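You operate a simulated robot arm through the tools that you are given. There is no shell and no other tool. Be economical: measure what you need, move in short steps, check, and stop when the job is done.

The job below is to be done with a simulated robot arm. You get a single attempt, and the scene is never put back.

TASK
Take the cake lump from the top of the valve bench and leave it in the drain pan. Take the short pipe from the top of the valve bench and leave it in the blue crate. Pull the door of the sensor box open. The order is free.
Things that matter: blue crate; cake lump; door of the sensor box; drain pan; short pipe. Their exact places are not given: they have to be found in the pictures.

It is judged by the outcome, as a careful person would: the job done as asked, and still so three seconds after it is handed in. It fails if anything else is knocked over, pushed out of place, dropped, spilled or broken.

THE ROBOT
A 7-joint arm with a vacuum gripper on a trunk, on a base that drives. Base frame: it is fixed to the floor where the robot stands at the start and does not move with it; the origin is under the middle of the robot, x ahead of it, y to its left, z up; the surface under the hand at the start is at about z = 780. Lengths are in mm, angles in rad, forces in N, time in s.
With the tool pointing down near the work surface it reaches from about 100 to 640 mm from the robot's upright axis, wherever it stands. Its first joint turns from -2.007 to 2.007 rad. Places, roughly: door of the sensor box [-4500, 1000, 1100]. Payload 2.55 kg.
Tool frame: the origin (TCP) lies in the middle of the cups' lips, and z points out of the cups. The gripper has 1 cup of 44 mm across, covering 44 by 44 mm (tool x, y); the bellows give 20 mm. With the vacuum on, a cup seals on a smooth face that it is pressed against (1 to 4 N); it does not hold porous or soft things. The pull reaches 55 N.
Orientation is told as [roll, pitch, yaw] about the base's x, y, z axes, in that order, counted from this pose: with the cups facing straight down, the tool's x points along the base's -x, its y along +y and its z along -z.

THE INTERFACE
- The arm moves only by the tool jog_arm. Its argument "deltas" is a list of rows, each a list of 3 entries, a list of its own where there are three numbers: the shift along the tool's x, y, z in mm, then the turn, a rotation vector about the tool's x, y, z in rad, then the vacuum: 1 switches it on, 0 off. In form: [[[tx, ty, tz], [wx, wy, wz], valve], ...]. A call has 1 to 20 rows; each row shifts and turns the commanded pose from where the row before left it, along the tool's axes as they then stand. Each row takes 0.2 s and may step no farther than 50 mm and 0.15 rad from the row before; otherwise, or with a gripper value out of range, the whole call is refused. Where a pose cannot be reached the arm comes as near as it can. A force on the tool above 40 N (or 10 N above the force at the start of the call, whichever is more), or a blocked arm, ends the call early, and 0.2 s more pass. The pull builds up within a second once a cup has sealed. Time passes only in rows, and 0.2 s behind the last, so rows that do not move give it time. It gives the time, the measured TCP pose, the force on the tool (base axes) and the pull of the vacuum at its end, in the units of the frame above (readings bear some noise), with the torque about the TCP (base axes, N m) and any sound that the robot's microphone picked up.
- Cameras (640 x 400 px; columns grow to the right, rows downward): "scene" is now at [9.5, 154.9, 1746.8]; the picture's right is [-0.29, -0.96, 0.00], its down [-0.79, 0.24, -0.57] and it looks along [0.55, -0.16, -0.82] (base axes); focal length 250 px, centre (320, 200). "wrist" rides on the gripper at [81, 6, -173] in the tool frame; the picture's right is [-0.08, 1.00, 0.00], its down [-0.89, -0.07, -0.45] and it looks along [-0.44, -0.04, 0.90] (tool axes); focal length 256 px, centre (320, 200).
- snapshot(camera): a new picture of that camera. No time passes.
- lift_body(by): slides the trunk up (or, below 0, down) by that many mm; the arm and the scene camera ride with it, the base frame stays. It gives what a move gives, with no picture.
- roll_base(legs): drives the robot by 1 to 6 legs, each [ahead, left, turn to the left] in mm, mm and rad, along the robot's own axes; the way and the turn of a leg run together, so that a leg with both is an arc; at most 1500 mm and 3.142 rad a leg. The arm and the cameras ride along, it lands a little off, and it stops where it bumps. It gives what a move gives.
- pan_tilt(pan, tilt): turns the head with the scene camera to pan (to the left, within 2.705 rad either way) and tilt (down, from -0.506 to 1.204), counted from straight ahead of the robot. It gives what a move gives.
- point_at(camera, pixels): for up to 12 pixels [column, row] of the newest picture of that camera ("zoom" is the newest enlarged one), the place [x, y, z] in the base frame of the surface seen there, good to about 2 mm. No time passes.
- inspect(camera, box): a new picture of the part [left, top, right, bottom] of that camera's present view, enlarged. No time passes.
- hand_in(): hands the job in; it is judged then, once.

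Go step by step. Measure first, check grasps and placings, and put right what went wrong. The budget is 110 turns and 98 pictures, counting those below and the enlarged ones. Unless the task says otherwise, let go and move clear before handing in, and close with one line.

The tools are called after "Request:" as name(argument=value, ...) on one line, values as JSON. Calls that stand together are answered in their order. jog_arm: Moves the arm, as the interface text tells. Its arguments: {"type":"object","properties":{"deltas":{"type":"array","items":{"type":"array"}}},"required":["deltas"]} The other tools are called the same way: lift_body (by) slides the trunk up or down; roll_base (legs) drives the base; pan_tilt (pan, tilt) turns the head that bears the scene camera; snapshot (camera) takes a picture; point_at (camera, pixels) gives the place of the surface under pixels of a picture; inspect (camera, box) takes an enlarged picture of a part of a camera's view; hand_in () hands the job in.

At the start:

```text
t: 0.0
tool_pos: [395.0, -14.0, 1119.8]
tcp_rot: [-0.001, -0.001, -0.001]
force: [-0.5, -0.8, 0.1]
ft_torque: [0.0, -0.04, -0.01]
pull: 0.1
trunk travel left (down, up): [-850.0, 140.0]
robot x, y, heading: [-1.9, -0.1, 0.003]
head pan, tilt: [-0.291, 0.962]
```

scene: 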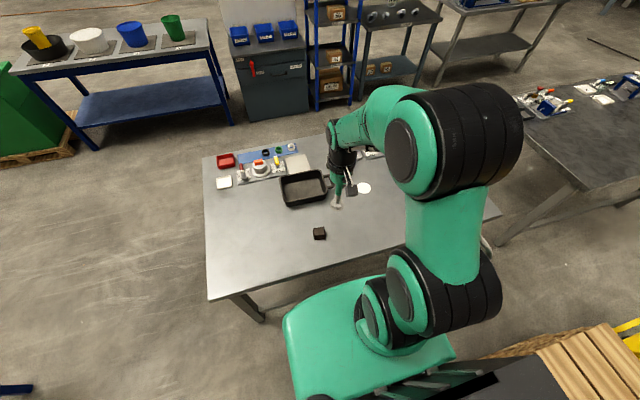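
wrist: 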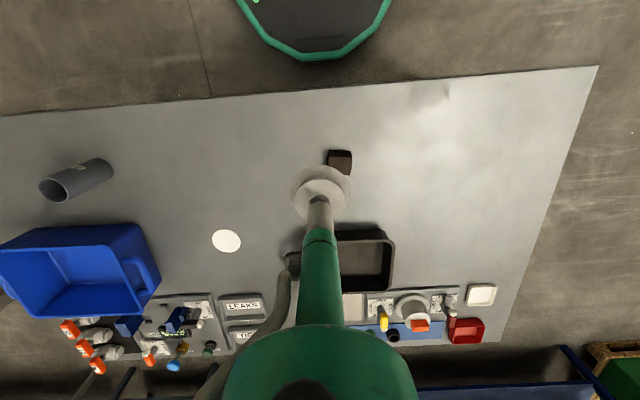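

The wrist picture shows a dark lump at (340,160), a grey pipe at (77,180), a blue crate at (80,270) and a black pan at (362,260). I'll measure these and zoom in on them.

Request:
point_at(camera="wrist", pixels=[[340, 156], [340, 170], [50, 188], [75, 175], [100, 166], [60, 270], [75, 310], [135, 240], [362, 262], [385, 240], [227, 240], [450, 200]])

Request:
inspect(camera="wrist", box=[0, 140, 240, 330])

Request:
inspect(camera="wrist", box=[270, 130, 430, 310])

```text
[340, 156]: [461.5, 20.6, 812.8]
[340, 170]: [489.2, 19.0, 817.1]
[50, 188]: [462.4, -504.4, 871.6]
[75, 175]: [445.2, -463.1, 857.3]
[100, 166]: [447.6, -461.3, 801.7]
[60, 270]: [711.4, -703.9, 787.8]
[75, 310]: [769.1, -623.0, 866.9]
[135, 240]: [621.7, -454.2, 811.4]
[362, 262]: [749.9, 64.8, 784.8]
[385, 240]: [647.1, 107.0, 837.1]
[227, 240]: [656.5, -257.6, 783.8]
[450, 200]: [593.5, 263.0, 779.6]
```

```text
2.11 times, centred on (120, 235) of wrist
```

zoom: 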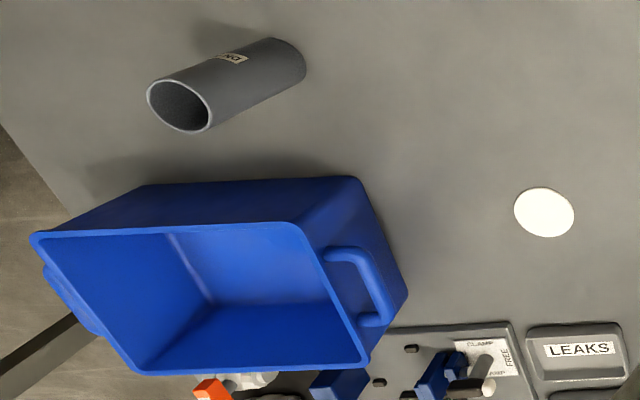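

```text
2.22 times, centred on (350, 220) of wrist
```

zoom: 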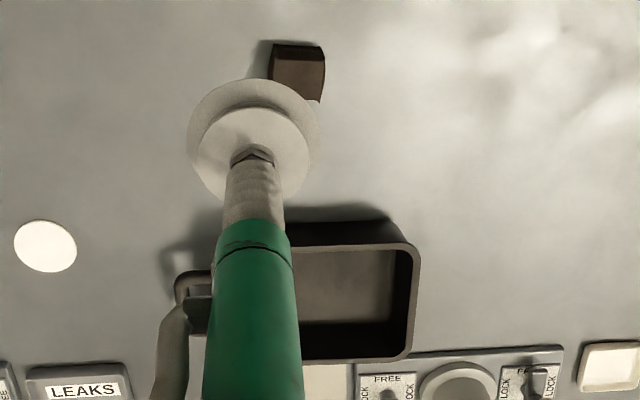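

The pipe seems to stand upright, open end up at about z 872, and the lump is near (475, 20). I'll zoom in from the scene camera.

Request:
inspect(camera="scene", box=[280, 200, 360, 250])

Request:
pan_tilt(pan=-0.7, tilt=0.9)

Request:
snapshot(camera="scene")

```text
8.00 times, centred on (320, 225) of scene
```

zoom: 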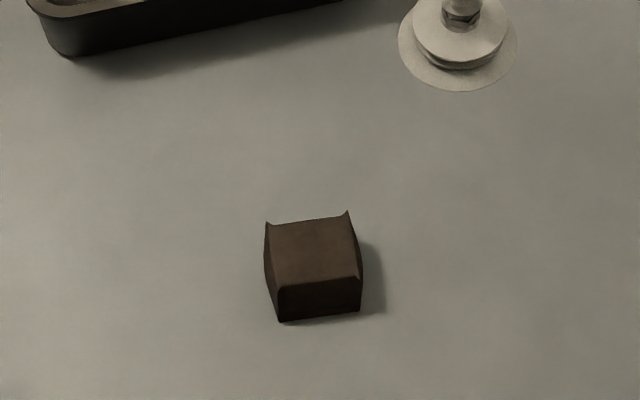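

```text
t: 0.9
tool_pos: [394.7, -13.4, 1118.8]
tcp_rot: [0.001, -0.001, 0.0]
force: [-0.9, -0.1, 0.8]
ft_torque: [-0.03, -0.02, 0.01]
pull: 0.1
trunk travel left (down, up): [-850.0, 140.0]
robot x, y, heading: [0.1, -2.8, 0.002]
head pan, tilt: [-0.7, 0.901]
```

```text
92 pictures are left
```

scene: 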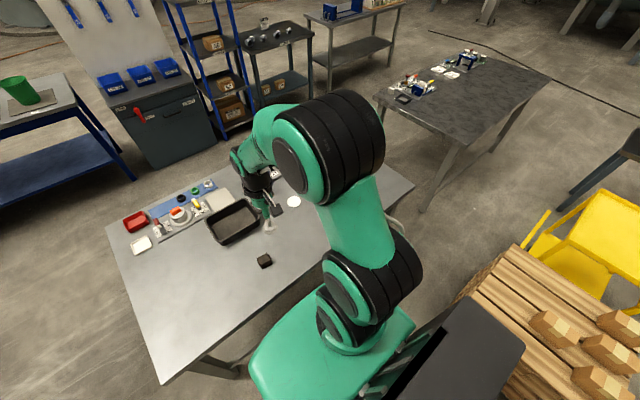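

The lump is a small box about 40 mm wide, with raised corners. I'll measure it in a zoom and start moving the hand toward it.

Request:
inspect(camera="scene", box=[240, 240, 288, 270])

Request:
jog_arm(deltas=[[[0, 40, 40], [0, 0, 0], 0], [[0, 40, 40], [0, 0, 0], 0], [[0, 20, 40], [0, 0, 0], 0], [[0, 0, 40], [0, 0, 0], 0]])

Request:
snapshot(camera="wrist")

```text
13.33 times, centred on (264, 255) of scene
```

zoom: 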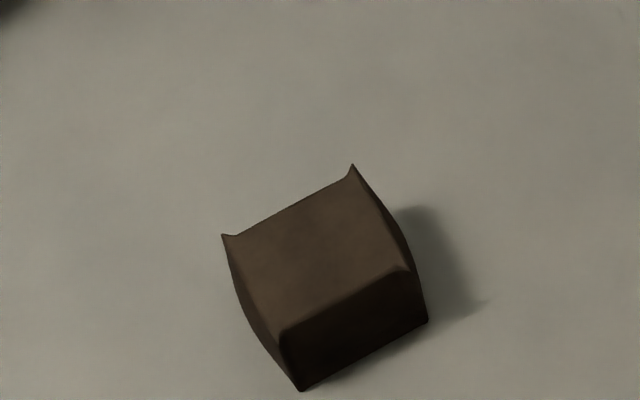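

```text
refused: row 1 steps farther than a row can; nothing moved
```

```text
90 pictures are left
```

wrist: 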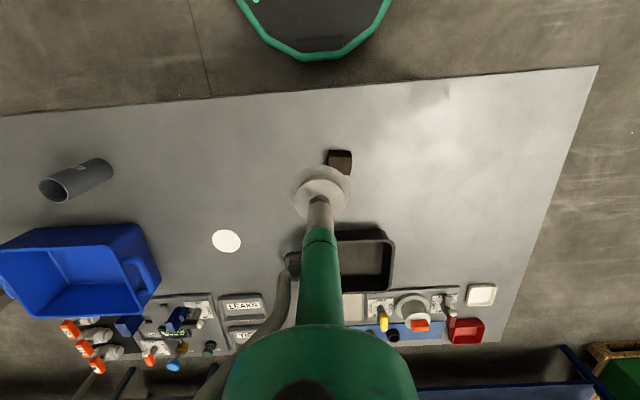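

Request:
point_at(camera="zoom", pixels=[[232, 245], [346, 190], [400, 265], [285, 325], [316, 255], [302, 385], [425, 318], [353, 170], [350, 330]])

Request:
jog_arm(deltas=[[[0, 30, 35], [0, 0, 0], 0], [[0, 30, 35], [0, 0, 0], 0], [[0, 20, 40], [0, 0, 0], 0], [[0, 20, 40], [0, 0, 0], 0]])

Request:
snapshot(camera="wrist")

```text
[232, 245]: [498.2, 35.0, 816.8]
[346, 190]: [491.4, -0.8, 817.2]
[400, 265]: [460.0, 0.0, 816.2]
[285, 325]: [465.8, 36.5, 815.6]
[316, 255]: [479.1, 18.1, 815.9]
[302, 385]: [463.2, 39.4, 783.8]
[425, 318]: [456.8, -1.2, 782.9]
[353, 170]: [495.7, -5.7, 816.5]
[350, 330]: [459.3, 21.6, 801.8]
```

```text
t: 1.9
tool_pos: [394.1, 87.6, 969.6]
tcp_rot: [0.001, 0.0, -0.001]
force: [0.5, 0.4, -0.3]
ft_torque: [-0.01, 0.03, 0.01]
pull: 0.0
trunk travel left (down, up): [-850.0, 140.0]
robot x, y, heading: [0.3, -1.2, -0.004]
head pan, tilt: [-0.7, 0.901]
```

```text
89 pictures are left
```

wrist: 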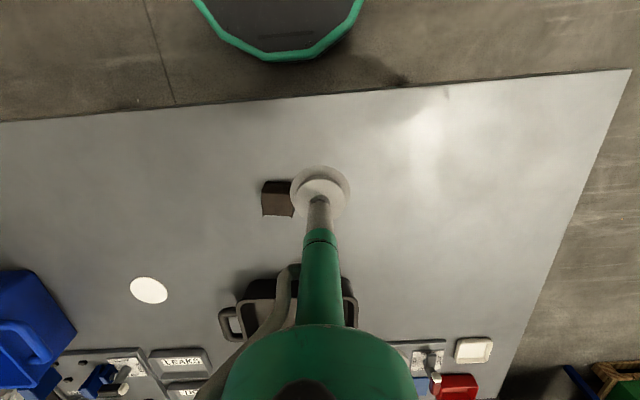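

The lump's top centre is about (478, 18, 816), so I'll bring the cup above it and try the vacuum.

Request:
jog_arm(deltas=[[[-28, -23, 25], [0, 0, 0], 0], [[-28, -23, 25], [0, 0, 0], 0], [[-28, -23.5, 25], [0, 0, 0], 0], [[0, 0, 40], [0, 0, 0], 0], [[0, 0, 24], [0, 0, 0], 0], [[0, 0, 0], [0, 0, 0], 0]])

Request:
snapshot(camera="wrist")

```text
t: 3.3
tool_pos: [478.3, 16.9, 831.3]
tcp_rot: [0.0, -0.001, 0.002]
force: [0.8, -0.4, -0.1]
ft_torque: [0.02, 0.0, -0.02]
pull: 0.1
trunk travel left (down, up): [-850.0, 140.0]
robot x, y, heading: [0.6, 1.7, -0.002]
head pan, tilt: [-0.7, 0.901]
```

```text
88 pictures are left
```

wrist: 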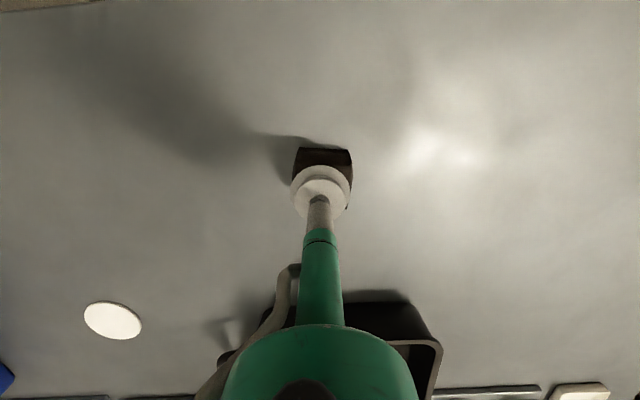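

Centred above the lump. I'll press gently with the vacuum on.

Request:
jog_arm(deltas=[[[0, 0, 8], [0, 0, 0], 1], [[0, 0, 5], [0, 0, 0], 1], [[0, 0, 3], [0, 0, 0], 1], [[0, 0, 2], [0, 0, 0], 1], [[0, 0, 0], [0, 0, 0], 1], [[0, 0, 0], [0, 0, 0], 1], [[0, 0, 0], [0, 0, 0], 1], [[0, 0, 0], [0, 0, 0], 1]])

```text
t: 5.1
tool_pos: [478.1, 16.5, 813.4]
tcp_rot: [0.0, -0.002, 0.001]
force: [0.1, -1.6, 13.0]
ft_torque: [0.05, -0.01, 0.03]
pull: 54.2
trunk travel left (down, up): [-850.0, 140.0]
robot x, y, heading: [-2.8, -2.5, -0.0]
head pan, tilt: [-0.7, 0.901]
```

It sealed with a pull of 54 N. I'll lift and look at the pan.

Request:
jog_arm(deltas=[[[0, 0, -15], [0, 0, 0], 1], [[0, 0, -30], [0, 0, 0], 1], [[0, 0, -40], [0, 0, 0], 1], [[0, 0, -40], [0, 0, 0], 1], [[0, 0, -40], [0, 0, 0], 1], [[0, 0, 0], [0, 0, 0], 1]])

Request:
pan_tilt(pan=0.0, tilt=0.9)

Request:
snapshot(camera="scene")

Request:
snapshot(camera="wrist")

```text
t: 6.5
tool_pos: [479.6, 17.6, 978.6]
tcp_rot: [-0.001, 0.001, 0.001]
force: [0.6, -1.2, 0.0]
ft_torque: [-0.01, 0.01, -0.01]
pull: 55.4
trunk travel left (down, up): [-850.0, 140.0]
robot x, y, heading: [-2.4, 1.1, 0.001]
head pan, tilt: [-0.7, 0.901]
```

```text
t: 7.5
tool_pos: [479.2, 16.9, 979.2]
tcp_rot: [-0.002, -0.001, 0.001]
force: [-0.8, 0.3, -0.9]
ft_torque: [-0.01, 0.01, 0.02]
pull: 55.2
trunk travel left (down, up): [-850.0, 140.0]
robot x, y, heading: [1.0, -0.9, 0.001]
head pan, tilt: [0.0, 0.901]
```

```text
87 pictures are left
```

scene: 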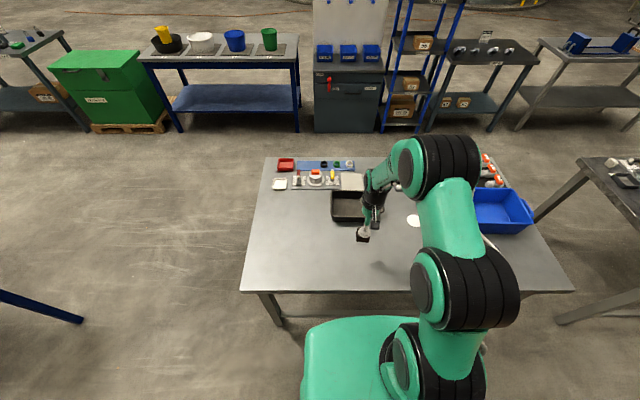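

```text
86 pictures are left
```

wrist: 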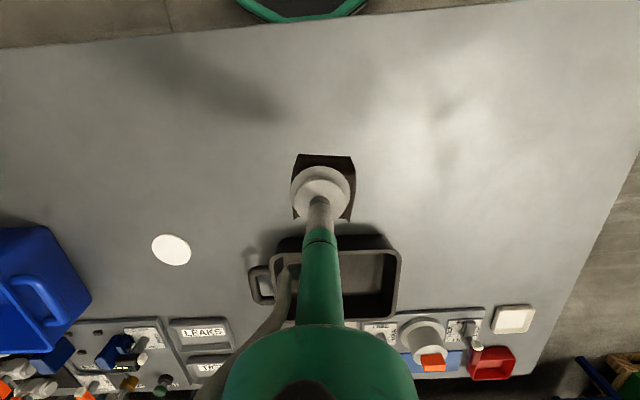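

The lump is held. To be sure which thing is the drain pan, I'll zoom in on the near pan and on the back bench.

Request:
inspect(camera="scene", box=[250, 150, 400, 250])

Request:
inspect(camera="scene", box=[130, 15, 310, 135])

```text
4.00 times, centred on (325, 200) of scene
```

zoom: 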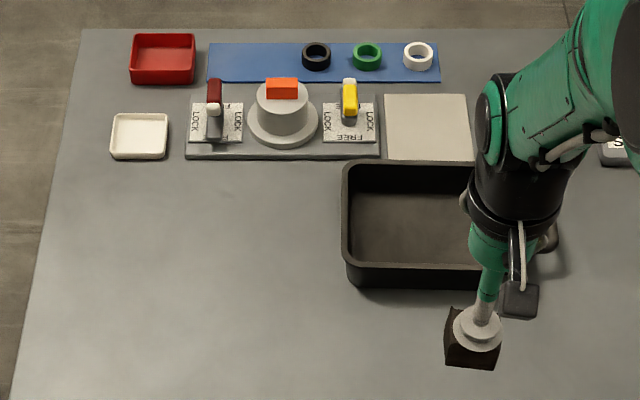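

```text
3.33 times, centred on (220, 75) of scene
```

zoom: 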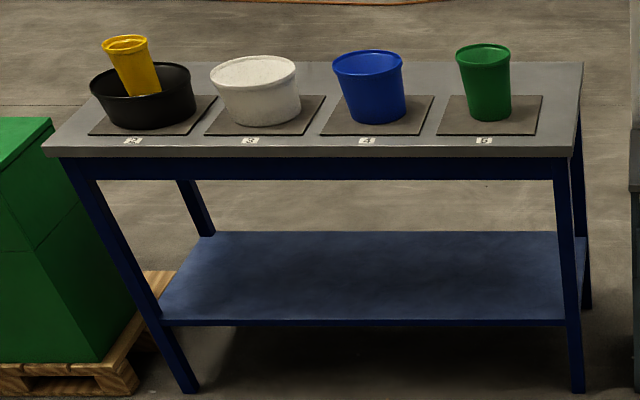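

The rectangular black pan with a handle is the drain pan; the round ones are numbered tubs. I'll measure its rim and floor.

Request:
inspect(camera="scene", box=[325, 180, 389, 230])

Request:
point_at(camera="scene", pixels=[[333, 192], [337, 217], [345, 205], [355, 205], [364, 217], [345, 195], [338, 222]])

Request:
point_at(camera="wrist", pixels=[[398, 252], [390, 315], [370, 265], [350, 243], [280, 240], [385, 285], [260, 285]])

```text
8.00 times, centred on (357, 205) of scene
```

zoom: 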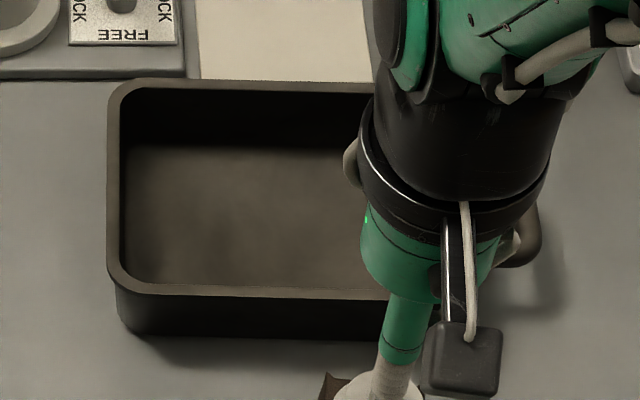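

```text
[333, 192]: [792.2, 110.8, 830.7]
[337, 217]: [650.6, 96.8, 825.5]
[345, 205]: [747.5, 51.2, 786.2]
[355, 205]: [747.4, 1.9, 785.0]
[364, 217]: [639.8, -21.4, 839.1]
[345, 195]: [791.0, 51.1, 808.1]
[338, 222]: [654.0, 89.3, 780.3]
```

```text
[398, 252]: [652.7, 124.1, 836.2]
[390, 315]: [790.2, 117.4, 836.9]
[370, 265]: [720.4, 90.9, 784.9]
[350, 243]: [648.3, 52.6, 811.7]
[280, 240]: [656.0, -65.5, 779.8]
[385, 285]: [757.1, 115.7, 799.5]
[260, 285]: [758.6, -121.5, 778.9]
```

The pan floor spans about x 650–785 at z 785, beyond the 640 reach. I'll check the gap between my base and the bench edge before driving ahead.

Request:
point_at(camera="scene", pixels=[[300, 291], [400, 290], [365, 318], [390, 318], [320, 325], [330, 321], [360, 290]])

Request:
point_at(camera="wrist", pixels=[[300, 20], [300, 5], [300, 28], [300, 15], [100, 45], [600, 5]])

Request:
inspect(camera="scene", box=[240, 260, 560, 400])

```text
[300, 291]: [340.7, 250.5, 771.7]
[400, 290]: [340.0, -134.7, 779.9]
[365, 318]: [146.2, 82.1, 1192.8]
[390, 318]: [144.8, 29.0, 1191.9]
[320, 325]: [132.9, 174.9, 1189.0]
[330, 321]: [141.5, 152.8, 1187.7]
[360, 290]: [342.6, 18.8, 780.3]
```

```text
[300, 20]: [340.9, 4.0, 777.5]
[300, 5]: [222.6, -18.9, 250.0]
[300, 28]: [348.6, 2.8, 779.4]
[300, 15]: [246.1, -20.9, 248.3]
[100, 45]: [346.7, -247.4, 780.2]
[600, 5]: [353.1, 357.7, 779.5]
```

```text
2.00 times, centred on (400, 330) of scene
```

zoom: 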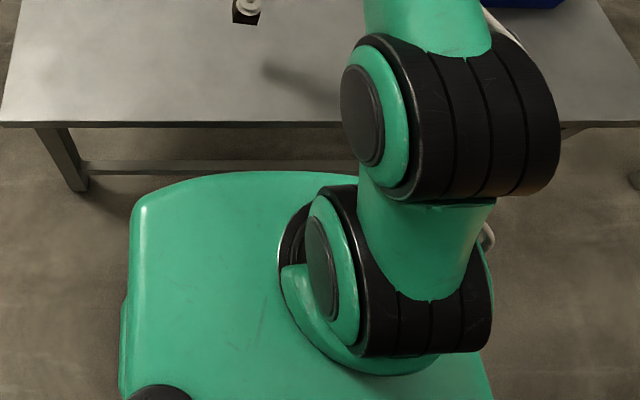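

My trunk front is at x≈146 and the low chassis at x≈250, with the bench edge at 341. I'll check the low rail under the bench before driving.

Request:
point_at(camera="zoom", pixels=[[90, 168], [230, 168], [300, 168], [240, 200], [75, 185], [55, 150], [230, 180]])

Request:
point_at(camera="wrist", pixels=[[300, 17], [300, 10], [260, 8], [350, 8], [240, 2]])

```text
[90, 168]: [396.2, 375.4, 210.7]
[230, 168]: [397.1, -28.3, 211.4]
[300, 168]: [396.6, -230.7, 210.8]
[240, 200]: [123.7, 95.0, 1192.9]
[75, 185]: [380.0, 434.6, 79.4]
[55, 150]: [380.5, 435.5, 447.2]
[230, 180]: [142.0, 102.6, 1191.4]
```

```text
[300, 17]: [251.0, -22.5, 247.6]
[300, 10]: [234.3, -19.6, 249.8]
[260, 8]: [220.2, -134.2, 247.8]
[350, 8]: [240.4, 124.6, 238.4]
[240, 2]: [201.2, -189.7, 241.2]
```

A rail at x≈380 leaves about 120 mm of room, so I'll drive 75 mm ahead and turn the head toward the pan.

Request:
roll_base(legs=[[75, 0, 0]])

```text
t: 8.6
tool_pos: [554.8, 17.4, 977.6]
tcp_rot: [0.0, 0.0, -0.001]
force: [-0.5, -0.2, -1.6]
ft_torque: [0.02, 0.04, -0.02]
pull: 55.0
trunk travel left (down, up): [-850.0, 140.0]
robot x, y, heading: [79.4, -3.0, 0.001]
head pan, tilt: [0.0, 0.901]
```

Next I'll carry the lump over the pan at about (698, 25), holding the height for now.

Request:
jog_arm(deltas=[[[-40, 2, 0], [0, 0, 0], 1], [[-40, 2, 0], [0, 0, 0], 1], [[-40, 2, 0], [0, 0, 0], 1], [[-23, 2, 0], [0, 0, 0], 1], [[0, 0, 30], [0, 0, 0], 1], [[0, 0, 30], [0, 0, 0], 1], [[0, 0, 0], [0, 0, 0], 1]])

Request:
snapshot(camera="wrist")

Request:
inspect(camera="scene", box=[300, 170, 420, 250])

```text
t: 10.2
tool_pos: [697.5, 25.8, 917.6]
tcp_rot: [-0.002, 0.0, 0.001]
force: [0.5, -1.5, -0.9]
ft_torque: [-0.02, -0.02, -0.01]
pull: 54.7
trunk travel left (down, up): [-850.0, 140.0]
robot x, y, heading: [76.1, -2.7, -0.001]
head pan, tilt: [0.0, 0.901]
```

```text
81 pictures are left
```

wrist: 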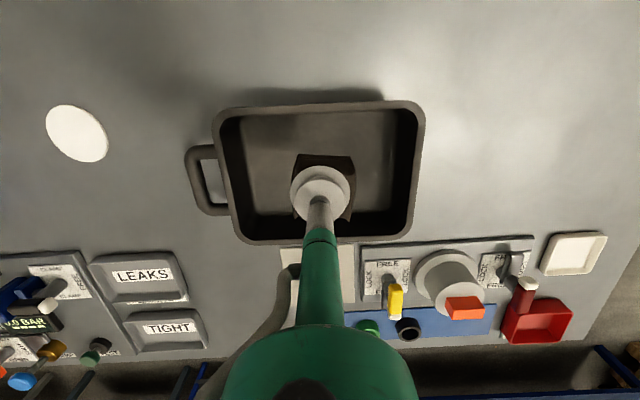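

```text
5.00 times, centred on (360, 210) of scene
```

zoom: 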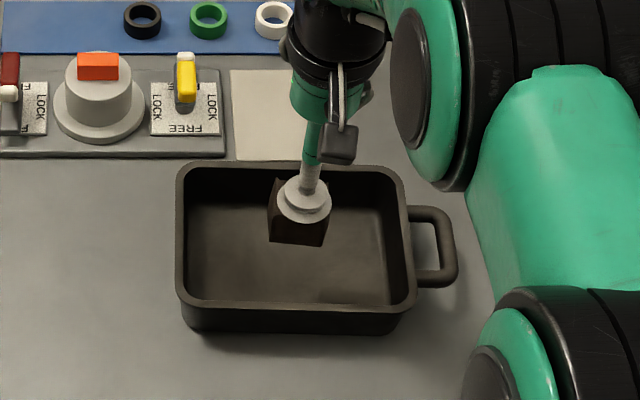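

Centred inside the pan. I'll lower until the lump just touches the floor at about z 820.

Request:
jog_arm(deltas=[[[0, 0, 40], [0, 0, 0], 1], [[0, 0, 35], [0, 0, 0], 1], [[0, 0, 14], [0, 0, 0], 1], [[0, 0, 5], [0, 0, 0], 1], [[0, 0, 2], [0, 0, 0], 1], [[0, 0, 0], [0, 0, 0], 1]])

```text
t: 11.6
tool_pos: [697.5, 26.4, 821.6]
tcp_rot: [0.0, -0.001, 0.0]
force: [0.5, 0.0, -0.6]
ft_torque: [0.02, 0.04, -0.02]
pull: 54.9
trunk travel left (down, up): [-850.0, 140.0]
robot x, y, heading: [77.2, -2.8, 0.002]
head pan, tilt: [0.0, 0.901]
```

Request:
jog_arm(deltas=[[[0, 0, 2], [0, 0, 0], 1], [[0, 0, 2], [0, 0, 0], 1], [[0, 0, 0], [0, 0, 0], 1]])

```text
t: 12.4
tool_pos: [698.8, 26.5, 819.9]
tcp_rot: [0.0, -0.001, -0.001]
force: [-1.3, -0.7, 5.3]
ft_torque: [0.01, -0.02, 0.03]
pull: 54.9
trunk travel left (down, up): [-850.0, 140.0]
robot x, y, heading: [76.4, -3.0, 0.001]
head pan, tilt: [0.0, 0.901]
```

Contact (5 N). I'll release the vacuum, rise straight up, then move back and check.

Request:
jog_arm(deltas=[[[0, 0, 0], [0, 0, 0], 0], [[0, 0, 0], [0, 0, 0], 0], [[0, 0, 0], [0, 0, 0], 0], [[0, 0, -5], [0, 0, 0], 0], [[0, 0, -20], [0, 0, 0], 0], [[0, 0, -40], [0, 0, 0], 0], [[0, 0, -45], [0, 0, 0], 0], [[0, 0, -45], [0, 0, 0], 0], [[40, -20, 0], [0, 0, 0], 0], [[40, -20, 0], [0, 0, 0], 0], [[40, -20, 0], [0, 0, 0], 0], [[40, -20, 0], [0, 0, 0], 0]])

Request:
inspect(camera="scene", box=[280, 150, 640, 350])

Request:
snapshot(camera="wrist")

```text
t: 15.0
tool_pos: [537.5, -55.5, 973.9]
tcp_rot: [-0.001, 0.001, 0.002]
force: [-0.1, -1.1, 1.0]
ft_torque: [0.02, -0.04, 0.01]
pull: 0.0
trunk travel left (down, up): [-850.0, 140.0]
robot x, y, heading: [74.6, -0.3, -0.004]
head pan, tilt: [0.0, 0.901]
```

```text
1.78 times, centred on (460, 250) of scene
```

zoom: 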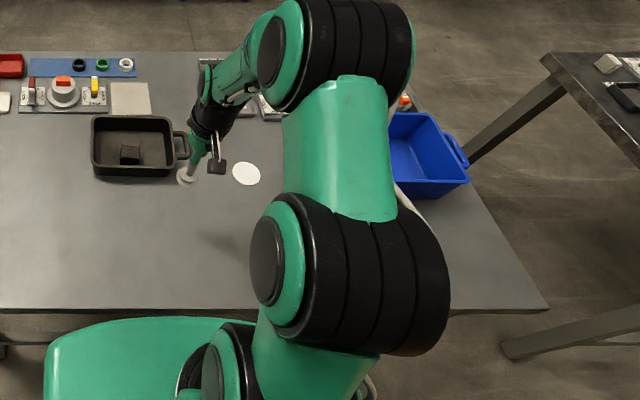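

```text
78 pictures are left
```

wrist: 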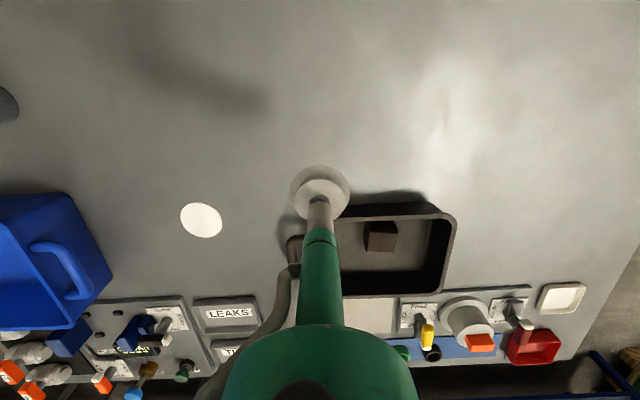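

The lump sits in the pan. To work on the pipe I'd like to move the robot right, so I'll look at that side first.

Request:
pan_tilt(pan=-1.2, tilt=0.9)

Request:
snapshot(camera="scene")

```text
t: 16.4
tool_pos: [540.1, -55.0, 972.4]
tcp_rot: [-0.001, -0.001, 0.0]
force: [0.4, 0.4, 0.3]
ft_torque: [0.0, -0.03, 0.02]
pull: 0.1
trunk travel left (down, up): [-850.0, 140.0]
robot x, y, heading: [76.1, 0.4, 0.001]
head pan, tilt: [-1.201, 0.901]
```

```text
77 pictures are left
```

scene: 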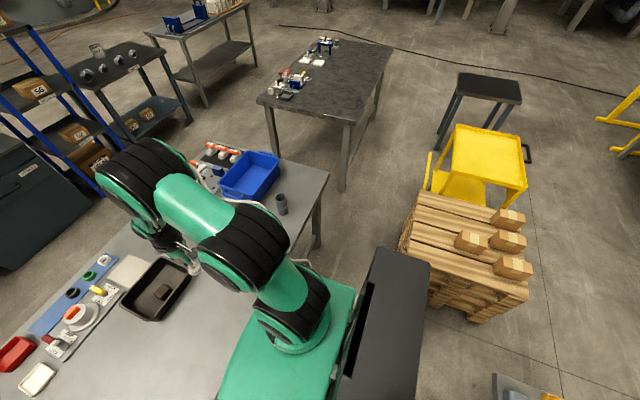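

The pipe stands at (282,204) and the crate at (250,176). I'll measure them and the pallet on the right.

Request:
point_at(camera="scene", pixels=[[402, 240], [430, 195], [425, 290], [430, 160], [322, 180], [318, 245], [282, 195], [280, 212], [221, 188], [262, 201], [250, 178], [278, 160]])

Request:
inspect(camera="scene", box=[190, 130, 350, 230])

Request:
inspect(camera="scene", box=[264, 184, 304, 219])

```text
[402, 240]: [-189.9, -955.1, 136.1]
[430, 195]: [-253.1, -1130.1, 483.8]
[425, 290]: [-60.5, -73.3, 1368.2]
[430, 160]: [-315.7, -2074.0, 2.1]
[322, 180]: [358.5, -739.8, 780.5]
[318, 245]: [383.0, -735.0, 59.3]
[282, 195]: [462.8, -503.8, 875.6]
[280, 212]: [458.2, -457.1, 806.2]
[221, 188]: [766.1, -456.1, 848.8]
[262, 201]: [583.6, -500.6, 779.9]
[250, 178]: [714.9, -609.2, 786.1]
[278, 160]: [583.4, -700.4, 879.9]
```

```text
4.00 times, centred on (270, 180) of scene
```

zoom: 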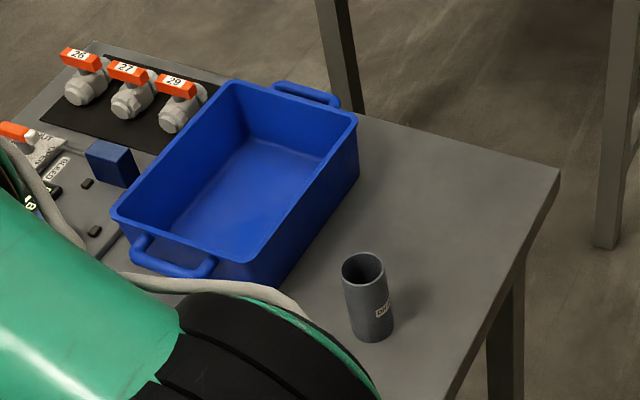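

```text
11.43 times, centred on (284, 202) of scene
```

zoom: 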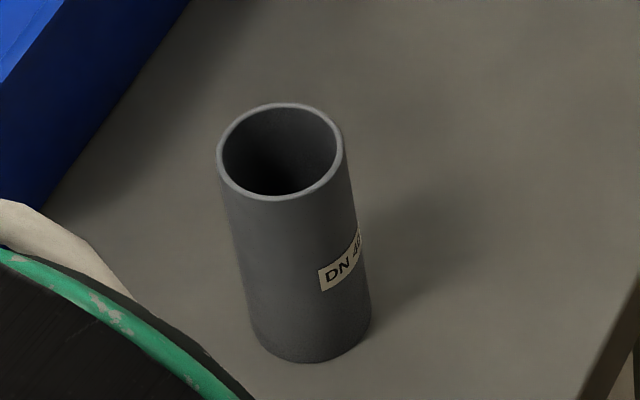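

The pipe is an upright DN 40 tube, about 48 mm wide with its top at z 875, so it has to be gripped on its side with a horizontal tool coming from −x. I'll check the clearance to the pallet, the pipe details and the crate rim before driving.

Request:
point_at(camera="zoom", pixels=[[280, 103], [280, 198], [220, 150], [342, 150], [280, 270], [305, 358], [340, 260], [250, 300]])

Request:
point_at(camera="scene", pixels=[[247, 151], [218, 186], [255, 195], [276, 158], [435, 300], [410, 230], [430, 270], [465, 318], [404, 248], [245, 185], [255, 165]])

Request:
pan_tilt(pan=-1.9, tilt=0.9)

Request:
snapshot(camera="scene")

```text
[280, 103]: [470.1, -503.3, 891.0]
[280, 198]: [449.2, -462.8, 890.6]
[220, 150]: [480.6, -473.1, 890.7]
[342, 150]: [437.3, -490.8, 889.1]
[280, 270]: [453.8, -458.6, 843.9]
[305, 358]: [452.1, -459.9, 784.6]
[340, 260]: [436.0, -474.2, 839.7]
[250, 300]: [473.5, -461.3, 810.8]
```

```text
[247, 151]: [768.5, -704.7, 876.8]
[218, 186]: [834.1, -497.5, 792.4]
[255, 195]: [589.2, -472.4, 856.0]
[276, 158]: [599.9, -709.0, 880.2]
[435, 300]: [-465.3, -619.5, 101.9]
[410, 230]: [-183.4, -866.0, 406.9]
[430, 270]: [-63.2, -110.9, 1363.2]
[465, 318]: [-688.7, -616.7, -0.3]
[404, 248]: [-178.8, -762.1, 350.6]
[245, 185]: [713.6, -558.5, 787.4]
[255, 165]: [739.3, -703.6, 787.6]
```

```text
t: 17.4
tool_pos: [538.9, -55.3, 973.0]
tcp_rot: [0.001, 0.001, 0.0]
force: [-0.3, 0.0, 0.1]
ft_torque: [-0.01, 0.0, -0.03]
pull: 0.0
trunk travel left (down, up): [-850.0, 140.0]
robot x, y, heading: [76.8, 0.8, -0.002]
head pan, tilt: [-1.901, 0.901]
```

```text
74 pictures are left
```

scene: 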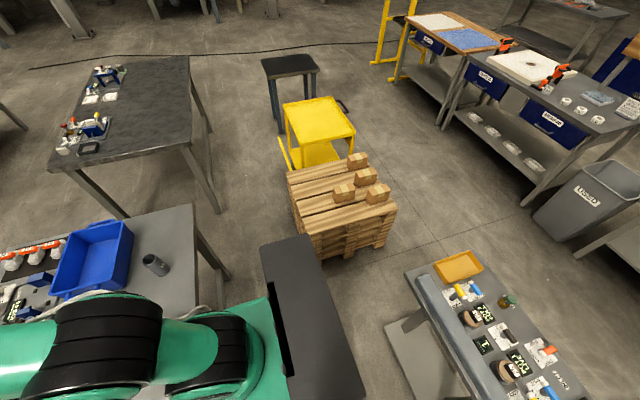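

The pallet is close on the right, so I'll measure its corners from here.

Request:
point_at(camera="scene", pixels=[[288, 172], [300, 222], [322, 260], [343, 258], [385, 248], [397, 208], [310, 235], [296, 215], [405, 272], [425, 300], [390, 330]])

Request:
pan_tilt(pan=-2.2, tilt=1.15)

Request:
snapshot(camera="scene")

```text
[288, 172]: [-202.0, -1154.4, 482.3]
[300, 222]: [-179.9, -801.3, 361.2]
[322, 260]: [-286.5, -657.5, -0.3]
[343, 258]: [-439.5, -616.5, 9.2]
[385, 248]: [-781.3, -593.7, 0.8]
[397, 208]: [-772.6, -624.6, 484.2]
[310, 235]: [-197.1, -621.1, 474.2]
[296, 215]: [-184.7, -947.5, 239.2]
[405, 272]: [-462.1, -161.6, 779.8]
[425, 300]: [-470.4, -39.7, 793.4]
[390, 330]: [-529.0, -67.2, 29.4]
```

```text
t: 18.2
tool_pos: [540.3, -55.4, 973.5]
tcp_rot: [-0.001, -0.002, 0.0]
force: [0.4, 0.6, 0.8]
ft_torque: [-0.03, 0.01, -0.01]
pull: 0.0
trunk travel left (down, up): [-850.0, 140.0]
robot x, y, heading: [74.7, -0.4, -0.0]
head pan, tilt: [-2.201, 1.15]
```

```text
73 pictures are left
```

scene: 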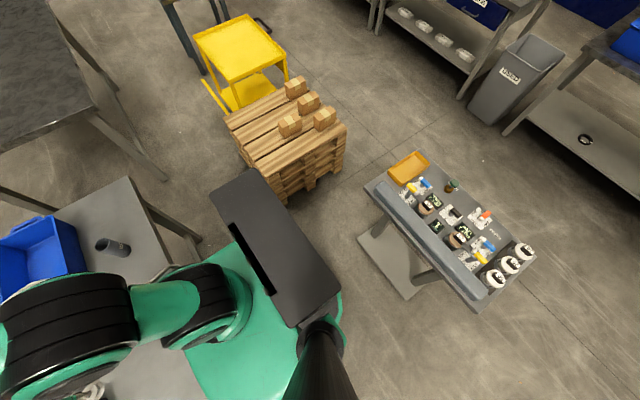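

The pallet spans x −780 to −185 and y ≤ −600, so standing at (75, −380) is safe. I'll slide right by 380 mm at the present hand height, which clears the pipe and crate.

Request:
roll_base(legs=[[0, -200, 0], [0, -180, 0]])

Request:
pan_tilt(pan=-0.3, tilt=1.0)

Request:
snapshot(camera="scene")

Request:
snapshot(camera="wrist")

```text
t: 20.9
tool_pos: [538.5, -433.1, 973.0]
tcp_rot: [0.001, 0.0, 0.001]
force: [0.2, -0.5, -0.4]
ft_torque: [0.01, 0.01, -0.02]
pull: 0.1
trunk travel left (down, up): [-850.0, 140.0]
robot x, y, heading: [72.1, -374.9, 0.003]
head pan, tilt: [-2.201, 1.15]
```

```text
t: 22.8
tool_pos: [540.2, -432.7, 972.8]
tcp_rot: [-0.001, 0.0, 0.001]
force: [-0.3, -0.2, 0.0]
ft_torque: [0.0, 0.0, 0.06]
pull: 0.0
trunk travel left (down, up): [-850.0, 140.0]
robot x, y, heading: [74.4, -375.6, 0.006]
head pan, tilt: [-0.3, 1.0]
```

```text
72 pictures are left
```

scene: 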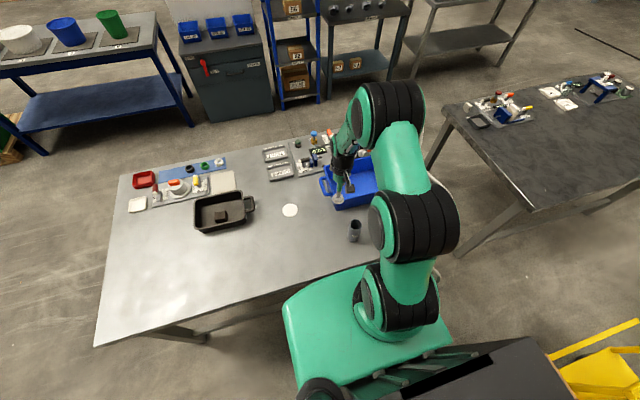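

```text
71 pictures are left
```

wrist: 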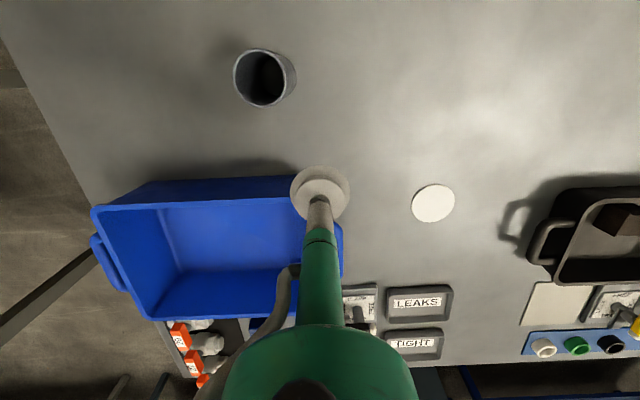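

The base is in place. I'll re-measure the pipe rim and the crate in the wrist picture.

Request:
point_at(camera="wrist", pixels=[[236, 78], [262, 50], [262, 104], [289, 75], [294, 80], [285, 65], [100, 206], [300, 200], [160, 318], [260, 205], [220, 270], [160, 290]])

Request:
inspect(camera="wrist", box=[210, 30, 320, 120])

```text
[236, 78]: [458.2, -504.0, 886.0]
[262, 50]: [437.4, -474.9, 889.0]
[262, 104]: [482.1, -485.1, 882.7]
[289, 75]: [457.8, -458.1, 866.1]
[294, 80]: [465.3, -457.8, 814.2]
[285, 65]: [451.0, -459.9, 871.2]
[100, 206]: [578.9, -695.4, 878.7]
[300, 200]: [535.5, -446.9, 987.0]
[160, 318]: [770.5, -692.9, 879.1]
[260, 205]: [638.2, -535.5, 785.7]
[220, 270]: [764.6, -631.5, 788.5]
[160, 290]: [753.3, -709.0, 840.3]
```

```text
4.44 times, centred on (265, 75) of wrist
```

zoom: 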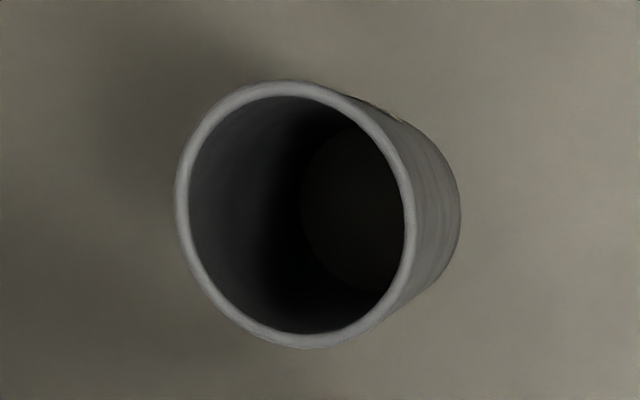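

The pipe axis is at (459.5, −481.5) with radius 24.5, and the label is on the −x side, so I'll grip from +y facing −y. I'll move beside the pipe, up high, and roll the tool to horizontal.

Request:
jog_arm(deltas=[[[27, 25, -20], [0, 0, 0], 0], [[27, 25, -20], [0, 0, 0], 0], [[27, 25, -20], [0, 0, 0], 0], [[0, 0, 0], [0.15, 0, 0], 0], [[0, 0, 0], [0.15, 0, 0], 0], [[0, 0, 0], [0.15, 0, 0], 0], [[0, 0, 0], [0.15, 0, 0], 0], [[0, 0, 0], [0.15, 0, 0], 0], [[0, 0, 0], [0.15, 0, 0], 0], [[0, 0, 0], [0.15, 0, 0], 0], [[0, 0, 0], [0.15, 0, 0], 0], [[0, 0, 0], [0.15, 0, 0], 0], [[0, 0, 0], [0.15, 0, 0], 0], [[0, 0, 0], [0.0708, 0, 0], 0], [[0, 0, 0], [0, 0, 0], 0]])

Request:
snapshot(camera="scene")

Request:
snapshot(camera="wrist")

```text
t: 26.0
tool_pos: [277.8, -466.1, 941.4]
tcp_rot: [-1.266, -0.019, 0.028]
force: [0.7, -1.0, 0.4]
ft_torque: [0.06, -0.02, 0.01]
pull: 0.1
out of reach, approached as far as the arm can: row 8, 9, 10, 11, 12, 13, 14
trunk travel left (down, up): [-850.0, 140.0]
robot x, y, heading: [76.8, -378.8, 0.004]
head pan, tilt: [-0.3, 1.0]
```

```text
69 pictures are left
```

scene: 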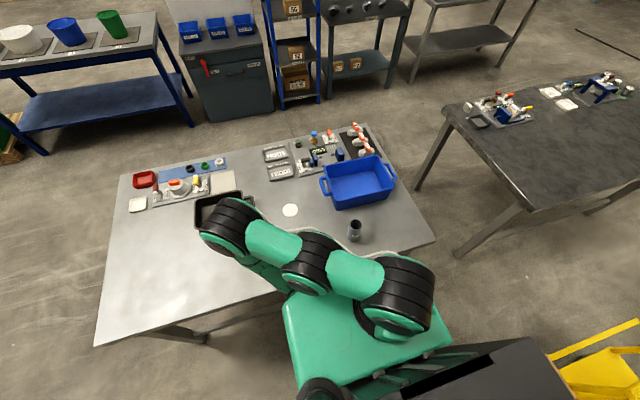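

```text
68 pictures are left
```

wrist: 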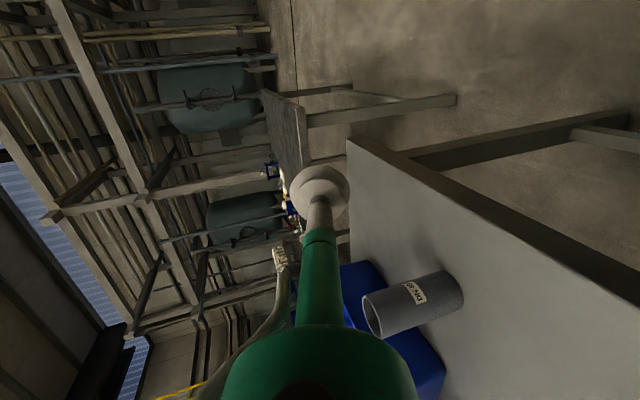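

The sideways pose ran out of reach with the shoulder so high, and nothing was touched. I'll turn the tool back down and then rethink with the trunk lowered.

Request:
jog_arm(deltas=[[[0, 0, 0], [-0.15, 0, 0], 0], [[0, 0, 0], [-0.15, 0, 0], 0], [[0, 0, 0], [-0.15, 0, 0], 0], [[0, 0, 0], [-0.15, 0, 0], 0], [[0, 0, 0], [-0.15, 0, 0], 0], [[0, 0, 0], [-0.15, 0, 0], 0], [[0, 0, 0], [-0.15, 0, 0], 0], [[0, 0, 0], [-0.15, 0, 0], 0], [[0, 0, 0], [0, 0, 0], 0]])

Request:
snapshot(camera="scene")

```text
t: 27.3
tool_pos: [278.9, -466.6, 939.0]
tcp_rot: [-0.512, -0.036, -0.011]
force: [-3.4, -15.0, -28.0]
ft_torque: [-0.07, -2.99, 1.63]
pull: 0.1
trunk travel left (down, up): [-850.0, 140.0]
robot x, y, heading: [75.9, -381.7, 0.003]
head pan, tilt: [-0.3, 1.0]
stopped in row 6: the force on the tool passed its limit at 179 N (the readings are from after the stop); the commanded pose is now the measured one
```

```text
67 pictures are left
```

scene: 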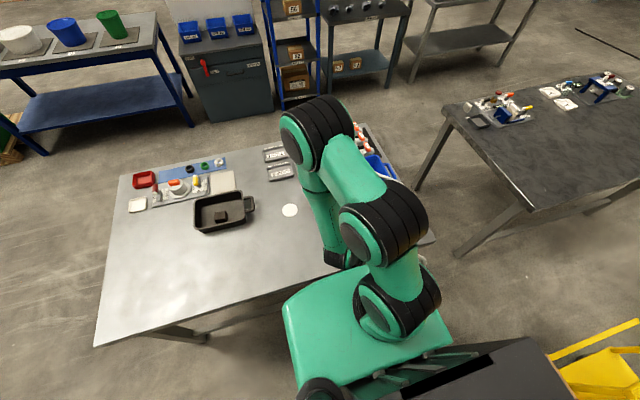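

The wrist camera bumped my own trunk (x≈221). I'll move the hand out along +x and then finish turning down.

Request:
jog_arm(deltas=[[[-20, 0, 0], [0, 0, 0], 0], [[-40, 0, 0], [0, 0, 0], 0], [[-40, 0, -10], [0, 0, 0], 0], [[-40, 0, -30], [0, 0, 0], 0], [[-20, 0, -30], [0, 0, 0], 0], [[0, 0, 0], [0, 0, 0], 0]])

Request:
snapshot(camera="wrist")

```text
t: 27.5
tool_pos: [278.1, -466.5, 939.1]
tcp_rot: [-0.517, -0.033, -0.014]
force: [-3.6, -1.1, -17.1]
ft_torque: [-1.48, -2.27, 0.52]
pull: 0.1
trunk travel left (down, up): [-850.0, 140.0]
robot x, y, heading: [79.3, -377.1, 0.001]
head pan, tilt: [-0.3, 1.0]
stopped in row 1: the force on the tool passed its limit at 73 N (the readings are from after the stop); the commanded pose is now the measured one
```

```text
66 pictures are left
```

wrist: 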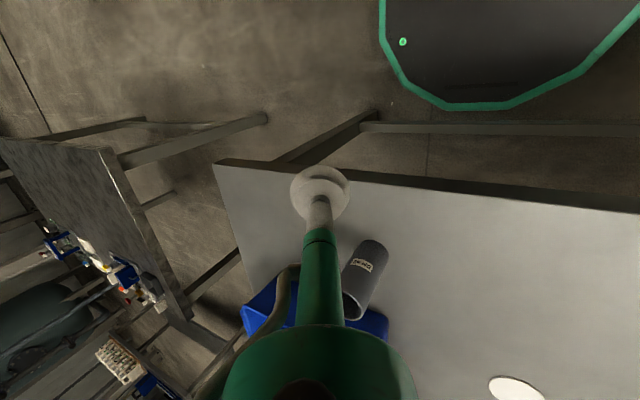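

The contact pushes the tool downward (force z negative), so something of mine is above it. I'll back away downward and outward in small steps.

Request:
jog_arm(deltas=[[[0, 2.5, 4.4], [0, 0, 0], 0], [[-2, 2.5, 4.4], [0, 0, 0], 0], [[-3, 2.5, 4.4], [0, 0, 0], 0], [[0, 0, 0], [0, 0, 0], 0]])

```text
t: 28.5
tool_pos: [282.9, -465.4, 925.0]
tcp_rot: [-0.513, -0.028, -0.015]
force: [-0.3, -0.5, -0.3]
ft_torque: [0.0, 0.02, 0.05]
pull: 0.0
trunk travel left (down, up): [-850.0, 140.0]
robot x, y, heading: [79.0, -378.6, -0.003]
head pan, tilt: [-0.3, 1.0]
```

It's free now. I'll move out along +x and then up.

Request:
jog_arm(deltas=[[[-10, 0, 0], [0, 0, 0], 0], [[-25, 0, 0], [0, 0, 0], 0], [[-40, 0, 0], [0, 0, 0], 0], [[-40, 0, 0], [0, 0, 0], 0], [[0, 0, -40], [0, 0, 0], 0], [[0, 0, -40], [0, 0, 0], 0], [[0, 0, 0], [-0.15, 0, 0], 0], [[0, 0, 0], [-0.15, 0, 0], 0], [[0, 0, 0], [-0.15, 0, 0], 0], [[0, 0, 0], [-0.06, 0, 0], 0], [[0, 0, 0], [0, 0, 0], 0]])

Request:
snapshot(camera="scene")

```text
t: 30.9
tool_pos: [396.5, -428.6, 997.6]
tcp_rot: [-0.006, -0.031, -0.015]
force: [-0.2, -0.4, 0.3]
ft_torque: [0.0, -0.03, -0.04]
pull: 0.0
trunk travel left (down, up): [-850.0, 140.0]
robot x, y, heading: [74.0, -378.4, 0.004]
head pan, tilt: [-0.3, 1.0]
```

```text
65 pictures are left
```

scene: 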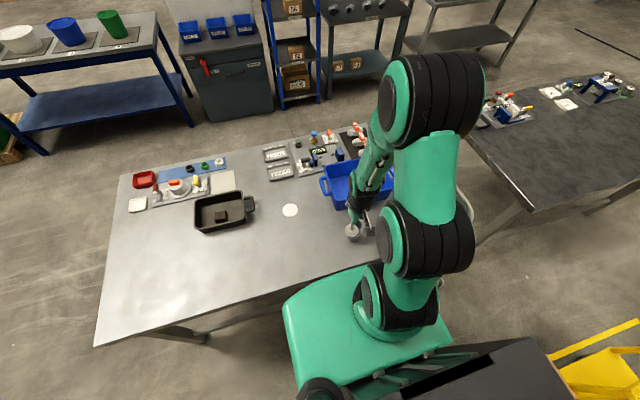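

I'll use a radial horizontal approach instead: back up to about (−60, −250), raise the hand, then lower the trunk.

Request:
roll_base(legs=[[-135, 0, 0], [0, 128, 0]])

Request:
jog_arm(deltas=[[[-20, 0, -40], [0, 0, 0], 0], [[-20, 0, -40], [0, 0, 0], 0], [[-20, 0, -40], [0, 0, 0], 0], [[-20, 0, -40], [0, 0, 0], 0], [[-20, 0, -40], [0, 0, 0], 0], [[0, 0, -40], [0, 0, 0], 0], [[0, 0, 0], [0, 0, 0], 0]])

Request:
lift_body(by=-250)

Request:
snapshot(camera="scene")

```text
t: 32.5
tool_pos: [280.6, -405.7, 996.1]
tcp_rot: [-0.006, -0.031, 0.019]
force: [1.0, 0.1, -0.7]
ft_torque: [0.03, -0.02, 0.0]
pull: 0.0
trunk travel left (down, up): [-850.0, 140.0]
robot x, y, heading: [-40.5, -366.9, 0.034]
head pan, tilt: [-0.3, 1.0]
stopped in leg 2: the robot was blocked; the commanded pose is now the measured one
```

```text
t: 34.0
tool_pos: [369.0, -399.3, 1193.4]
tcp_rot: [-0.005, -0.029, 0.017]
force: [0.3, -0.8, -0.2]
ft_torque: [-0.03, 0.01, -0.01]
pull: 0.0
out of reach, approached as far as the arm can: row 5, 6
trunk travel left (down, up): [-850.0, 140.0]
robot x, y, heading: [-46.4, -362.5, 0.033]
head pan, tilt: [-0.3, 1.0]
```

```text
t: 36.6
tool_pos: [367.3, -399.7, 944.4]
tcp_rot: [-0.005, -0.032, 0.018]
force: [-0.1, -0.5, -1.0]
ft_torque: [-0.03, 0.0, -0.01]
pull: 0.1
trunk travel left (down, up): [-600.0, 390.0]
robot x, y, heading: [-44.1, -362.4, 0.033]
head pan, tilt: [-0.3, 1.0]
```

```text
64 pictures are left
```

scene: 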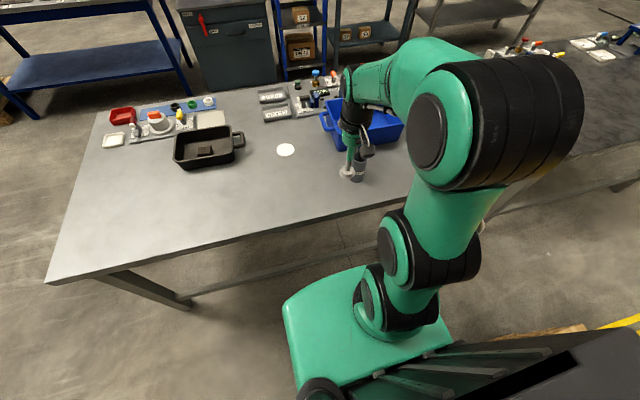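

The robot was blocked, probably by the pallet corner. I'll look at that side.

Request:
pan_tilt(pan=-2.1, tilt=1.1)

Request:
snapshot(camera="scene")

```text
t: 38.4
tool_pos: [368.0, -399.1, 944.4]
tcp_rot: [-0.006, -0.031, 0.018]
force: [-0.3, -0.4, 0.1]
ft_torque: [0.03, 0.01, 0.02]
pull: 0.0
trunk travel left (down, up): [-600.0, 390.0]
robot x, y, heading: [-38.7, -365.2, 0.032]
head pan, tilt: [-2.1, 1.1]
```

```text
63 pictures are left
```

scene: 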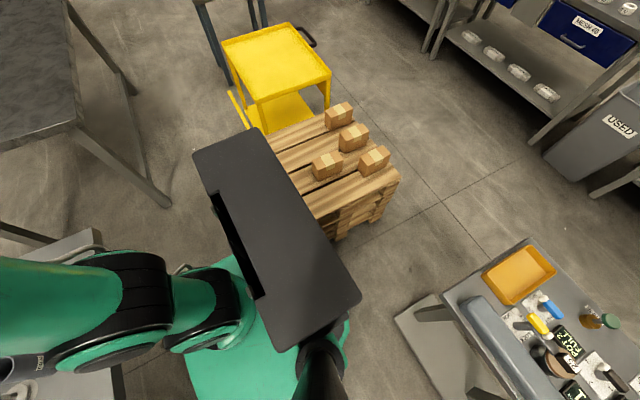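

Request:
point_at(camera="scene", pixels=[[380, 219], [399, 178], [335, 240], [320, 222], [312, 205], [345, 232], [445, 292], [362, 160]])

```text
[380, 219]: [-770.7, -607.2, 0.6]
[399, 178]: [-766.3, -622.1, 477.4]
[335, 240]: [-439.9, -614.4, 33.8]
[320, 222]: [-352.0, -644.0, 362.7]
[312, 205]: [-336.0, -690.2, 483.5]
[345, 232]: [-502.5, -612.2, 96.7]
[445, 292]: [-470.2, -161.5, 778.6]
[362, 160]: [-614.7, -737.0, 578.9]
```

The pallet corners read the same as before within noise, so nothing moved. I'll drive ahead a little, then left, squaring the heading.

Request:
roll_base(legs=[[30, 0, 0], [0, 120, 0], [-25, 0, -0.033]])

Request:
pan_tilt(pan=-0.3, tilt=1.0)

```text
t: 40.5
tool_pos: [366.8, -292.6, 945.3]
tcp_rot: [-0.005, -0.034, -0.015]
force: [-0.2, -0.3, 0.9]
ft_torque: [0.02, -0.02, 0.01]
pull: 0.1
trunk travel left (down, up): [-600.0, 390.0]
robot x, y, heading: [-42.0, -244.6, -0.002]
head pan, tilt: [-2.1, 1.1]
```

```text
t: 42.3
tool_pos: [367.7, -293.6, 944.3]
tcp_rot: [-0.006, -0.03, -0.016]
force: [-0.1, 0.4, 0.7]
ft_torque: [0.02, 0.0, 0.02]
pull: 0.1
trunk travel left (down, up): [-600.0, 390.0]
robot x, y, heading: [-38.7, -247.1, -0.002]
head pan, tilt: [-0.3, 1.0]
```

Now I'll back up 40 mm for room, yaw the tool toward the pipe and pitch it to horizontal above bench height.

Request:
roll_base(legs=[[-40, 0, 0]])

Request:
jog_arm(deltas=[[[-25, -40, -10], [0, 0, 0.1], 0], [[-25, -40, -10], [0, 0, 0.1], 0], [[-20, -40, -10], [0, 0, 0.1], 0], [[-10, -30, -10], [0, 0, 0.095], 0], [[0, 0, 0], [0, 0, 0], 0]])

```text
t: 43.2
tool_pos: [326.5, -292.5, 945.2]
tcp_rot: [-0.005, -0.033, -0.016]
force: [0.2, 0.4, 0.7]
ft_torque: [-0.01, -0.04, -0.03]
pull: 0.0
trunk travel left (down, up): [-600.0, 390.0]
robot x, y, heading: [-78.1, -241.5, 0.003]
head pan, tilt: [-0.3, 1.0]
```

```text
t: 44.4
tool_pos: [361.6, -442.4, 918.9]
tcp_rot: [0.007, -0.032, -0.412]
force: [0.0, -1.1, 0.2]
ft_torque: [-0.01, 0.01, -0.01]
pull: 0.1
out of reach, approached as far as the arm can: row 1, 2, 3, 4
trunk travel left (down, up): [-600.0, 390.0]
robot x, y, heading: [-78.9, -244.4, -0.005]
head pan, tilt: [-0.3, 1.0]
```

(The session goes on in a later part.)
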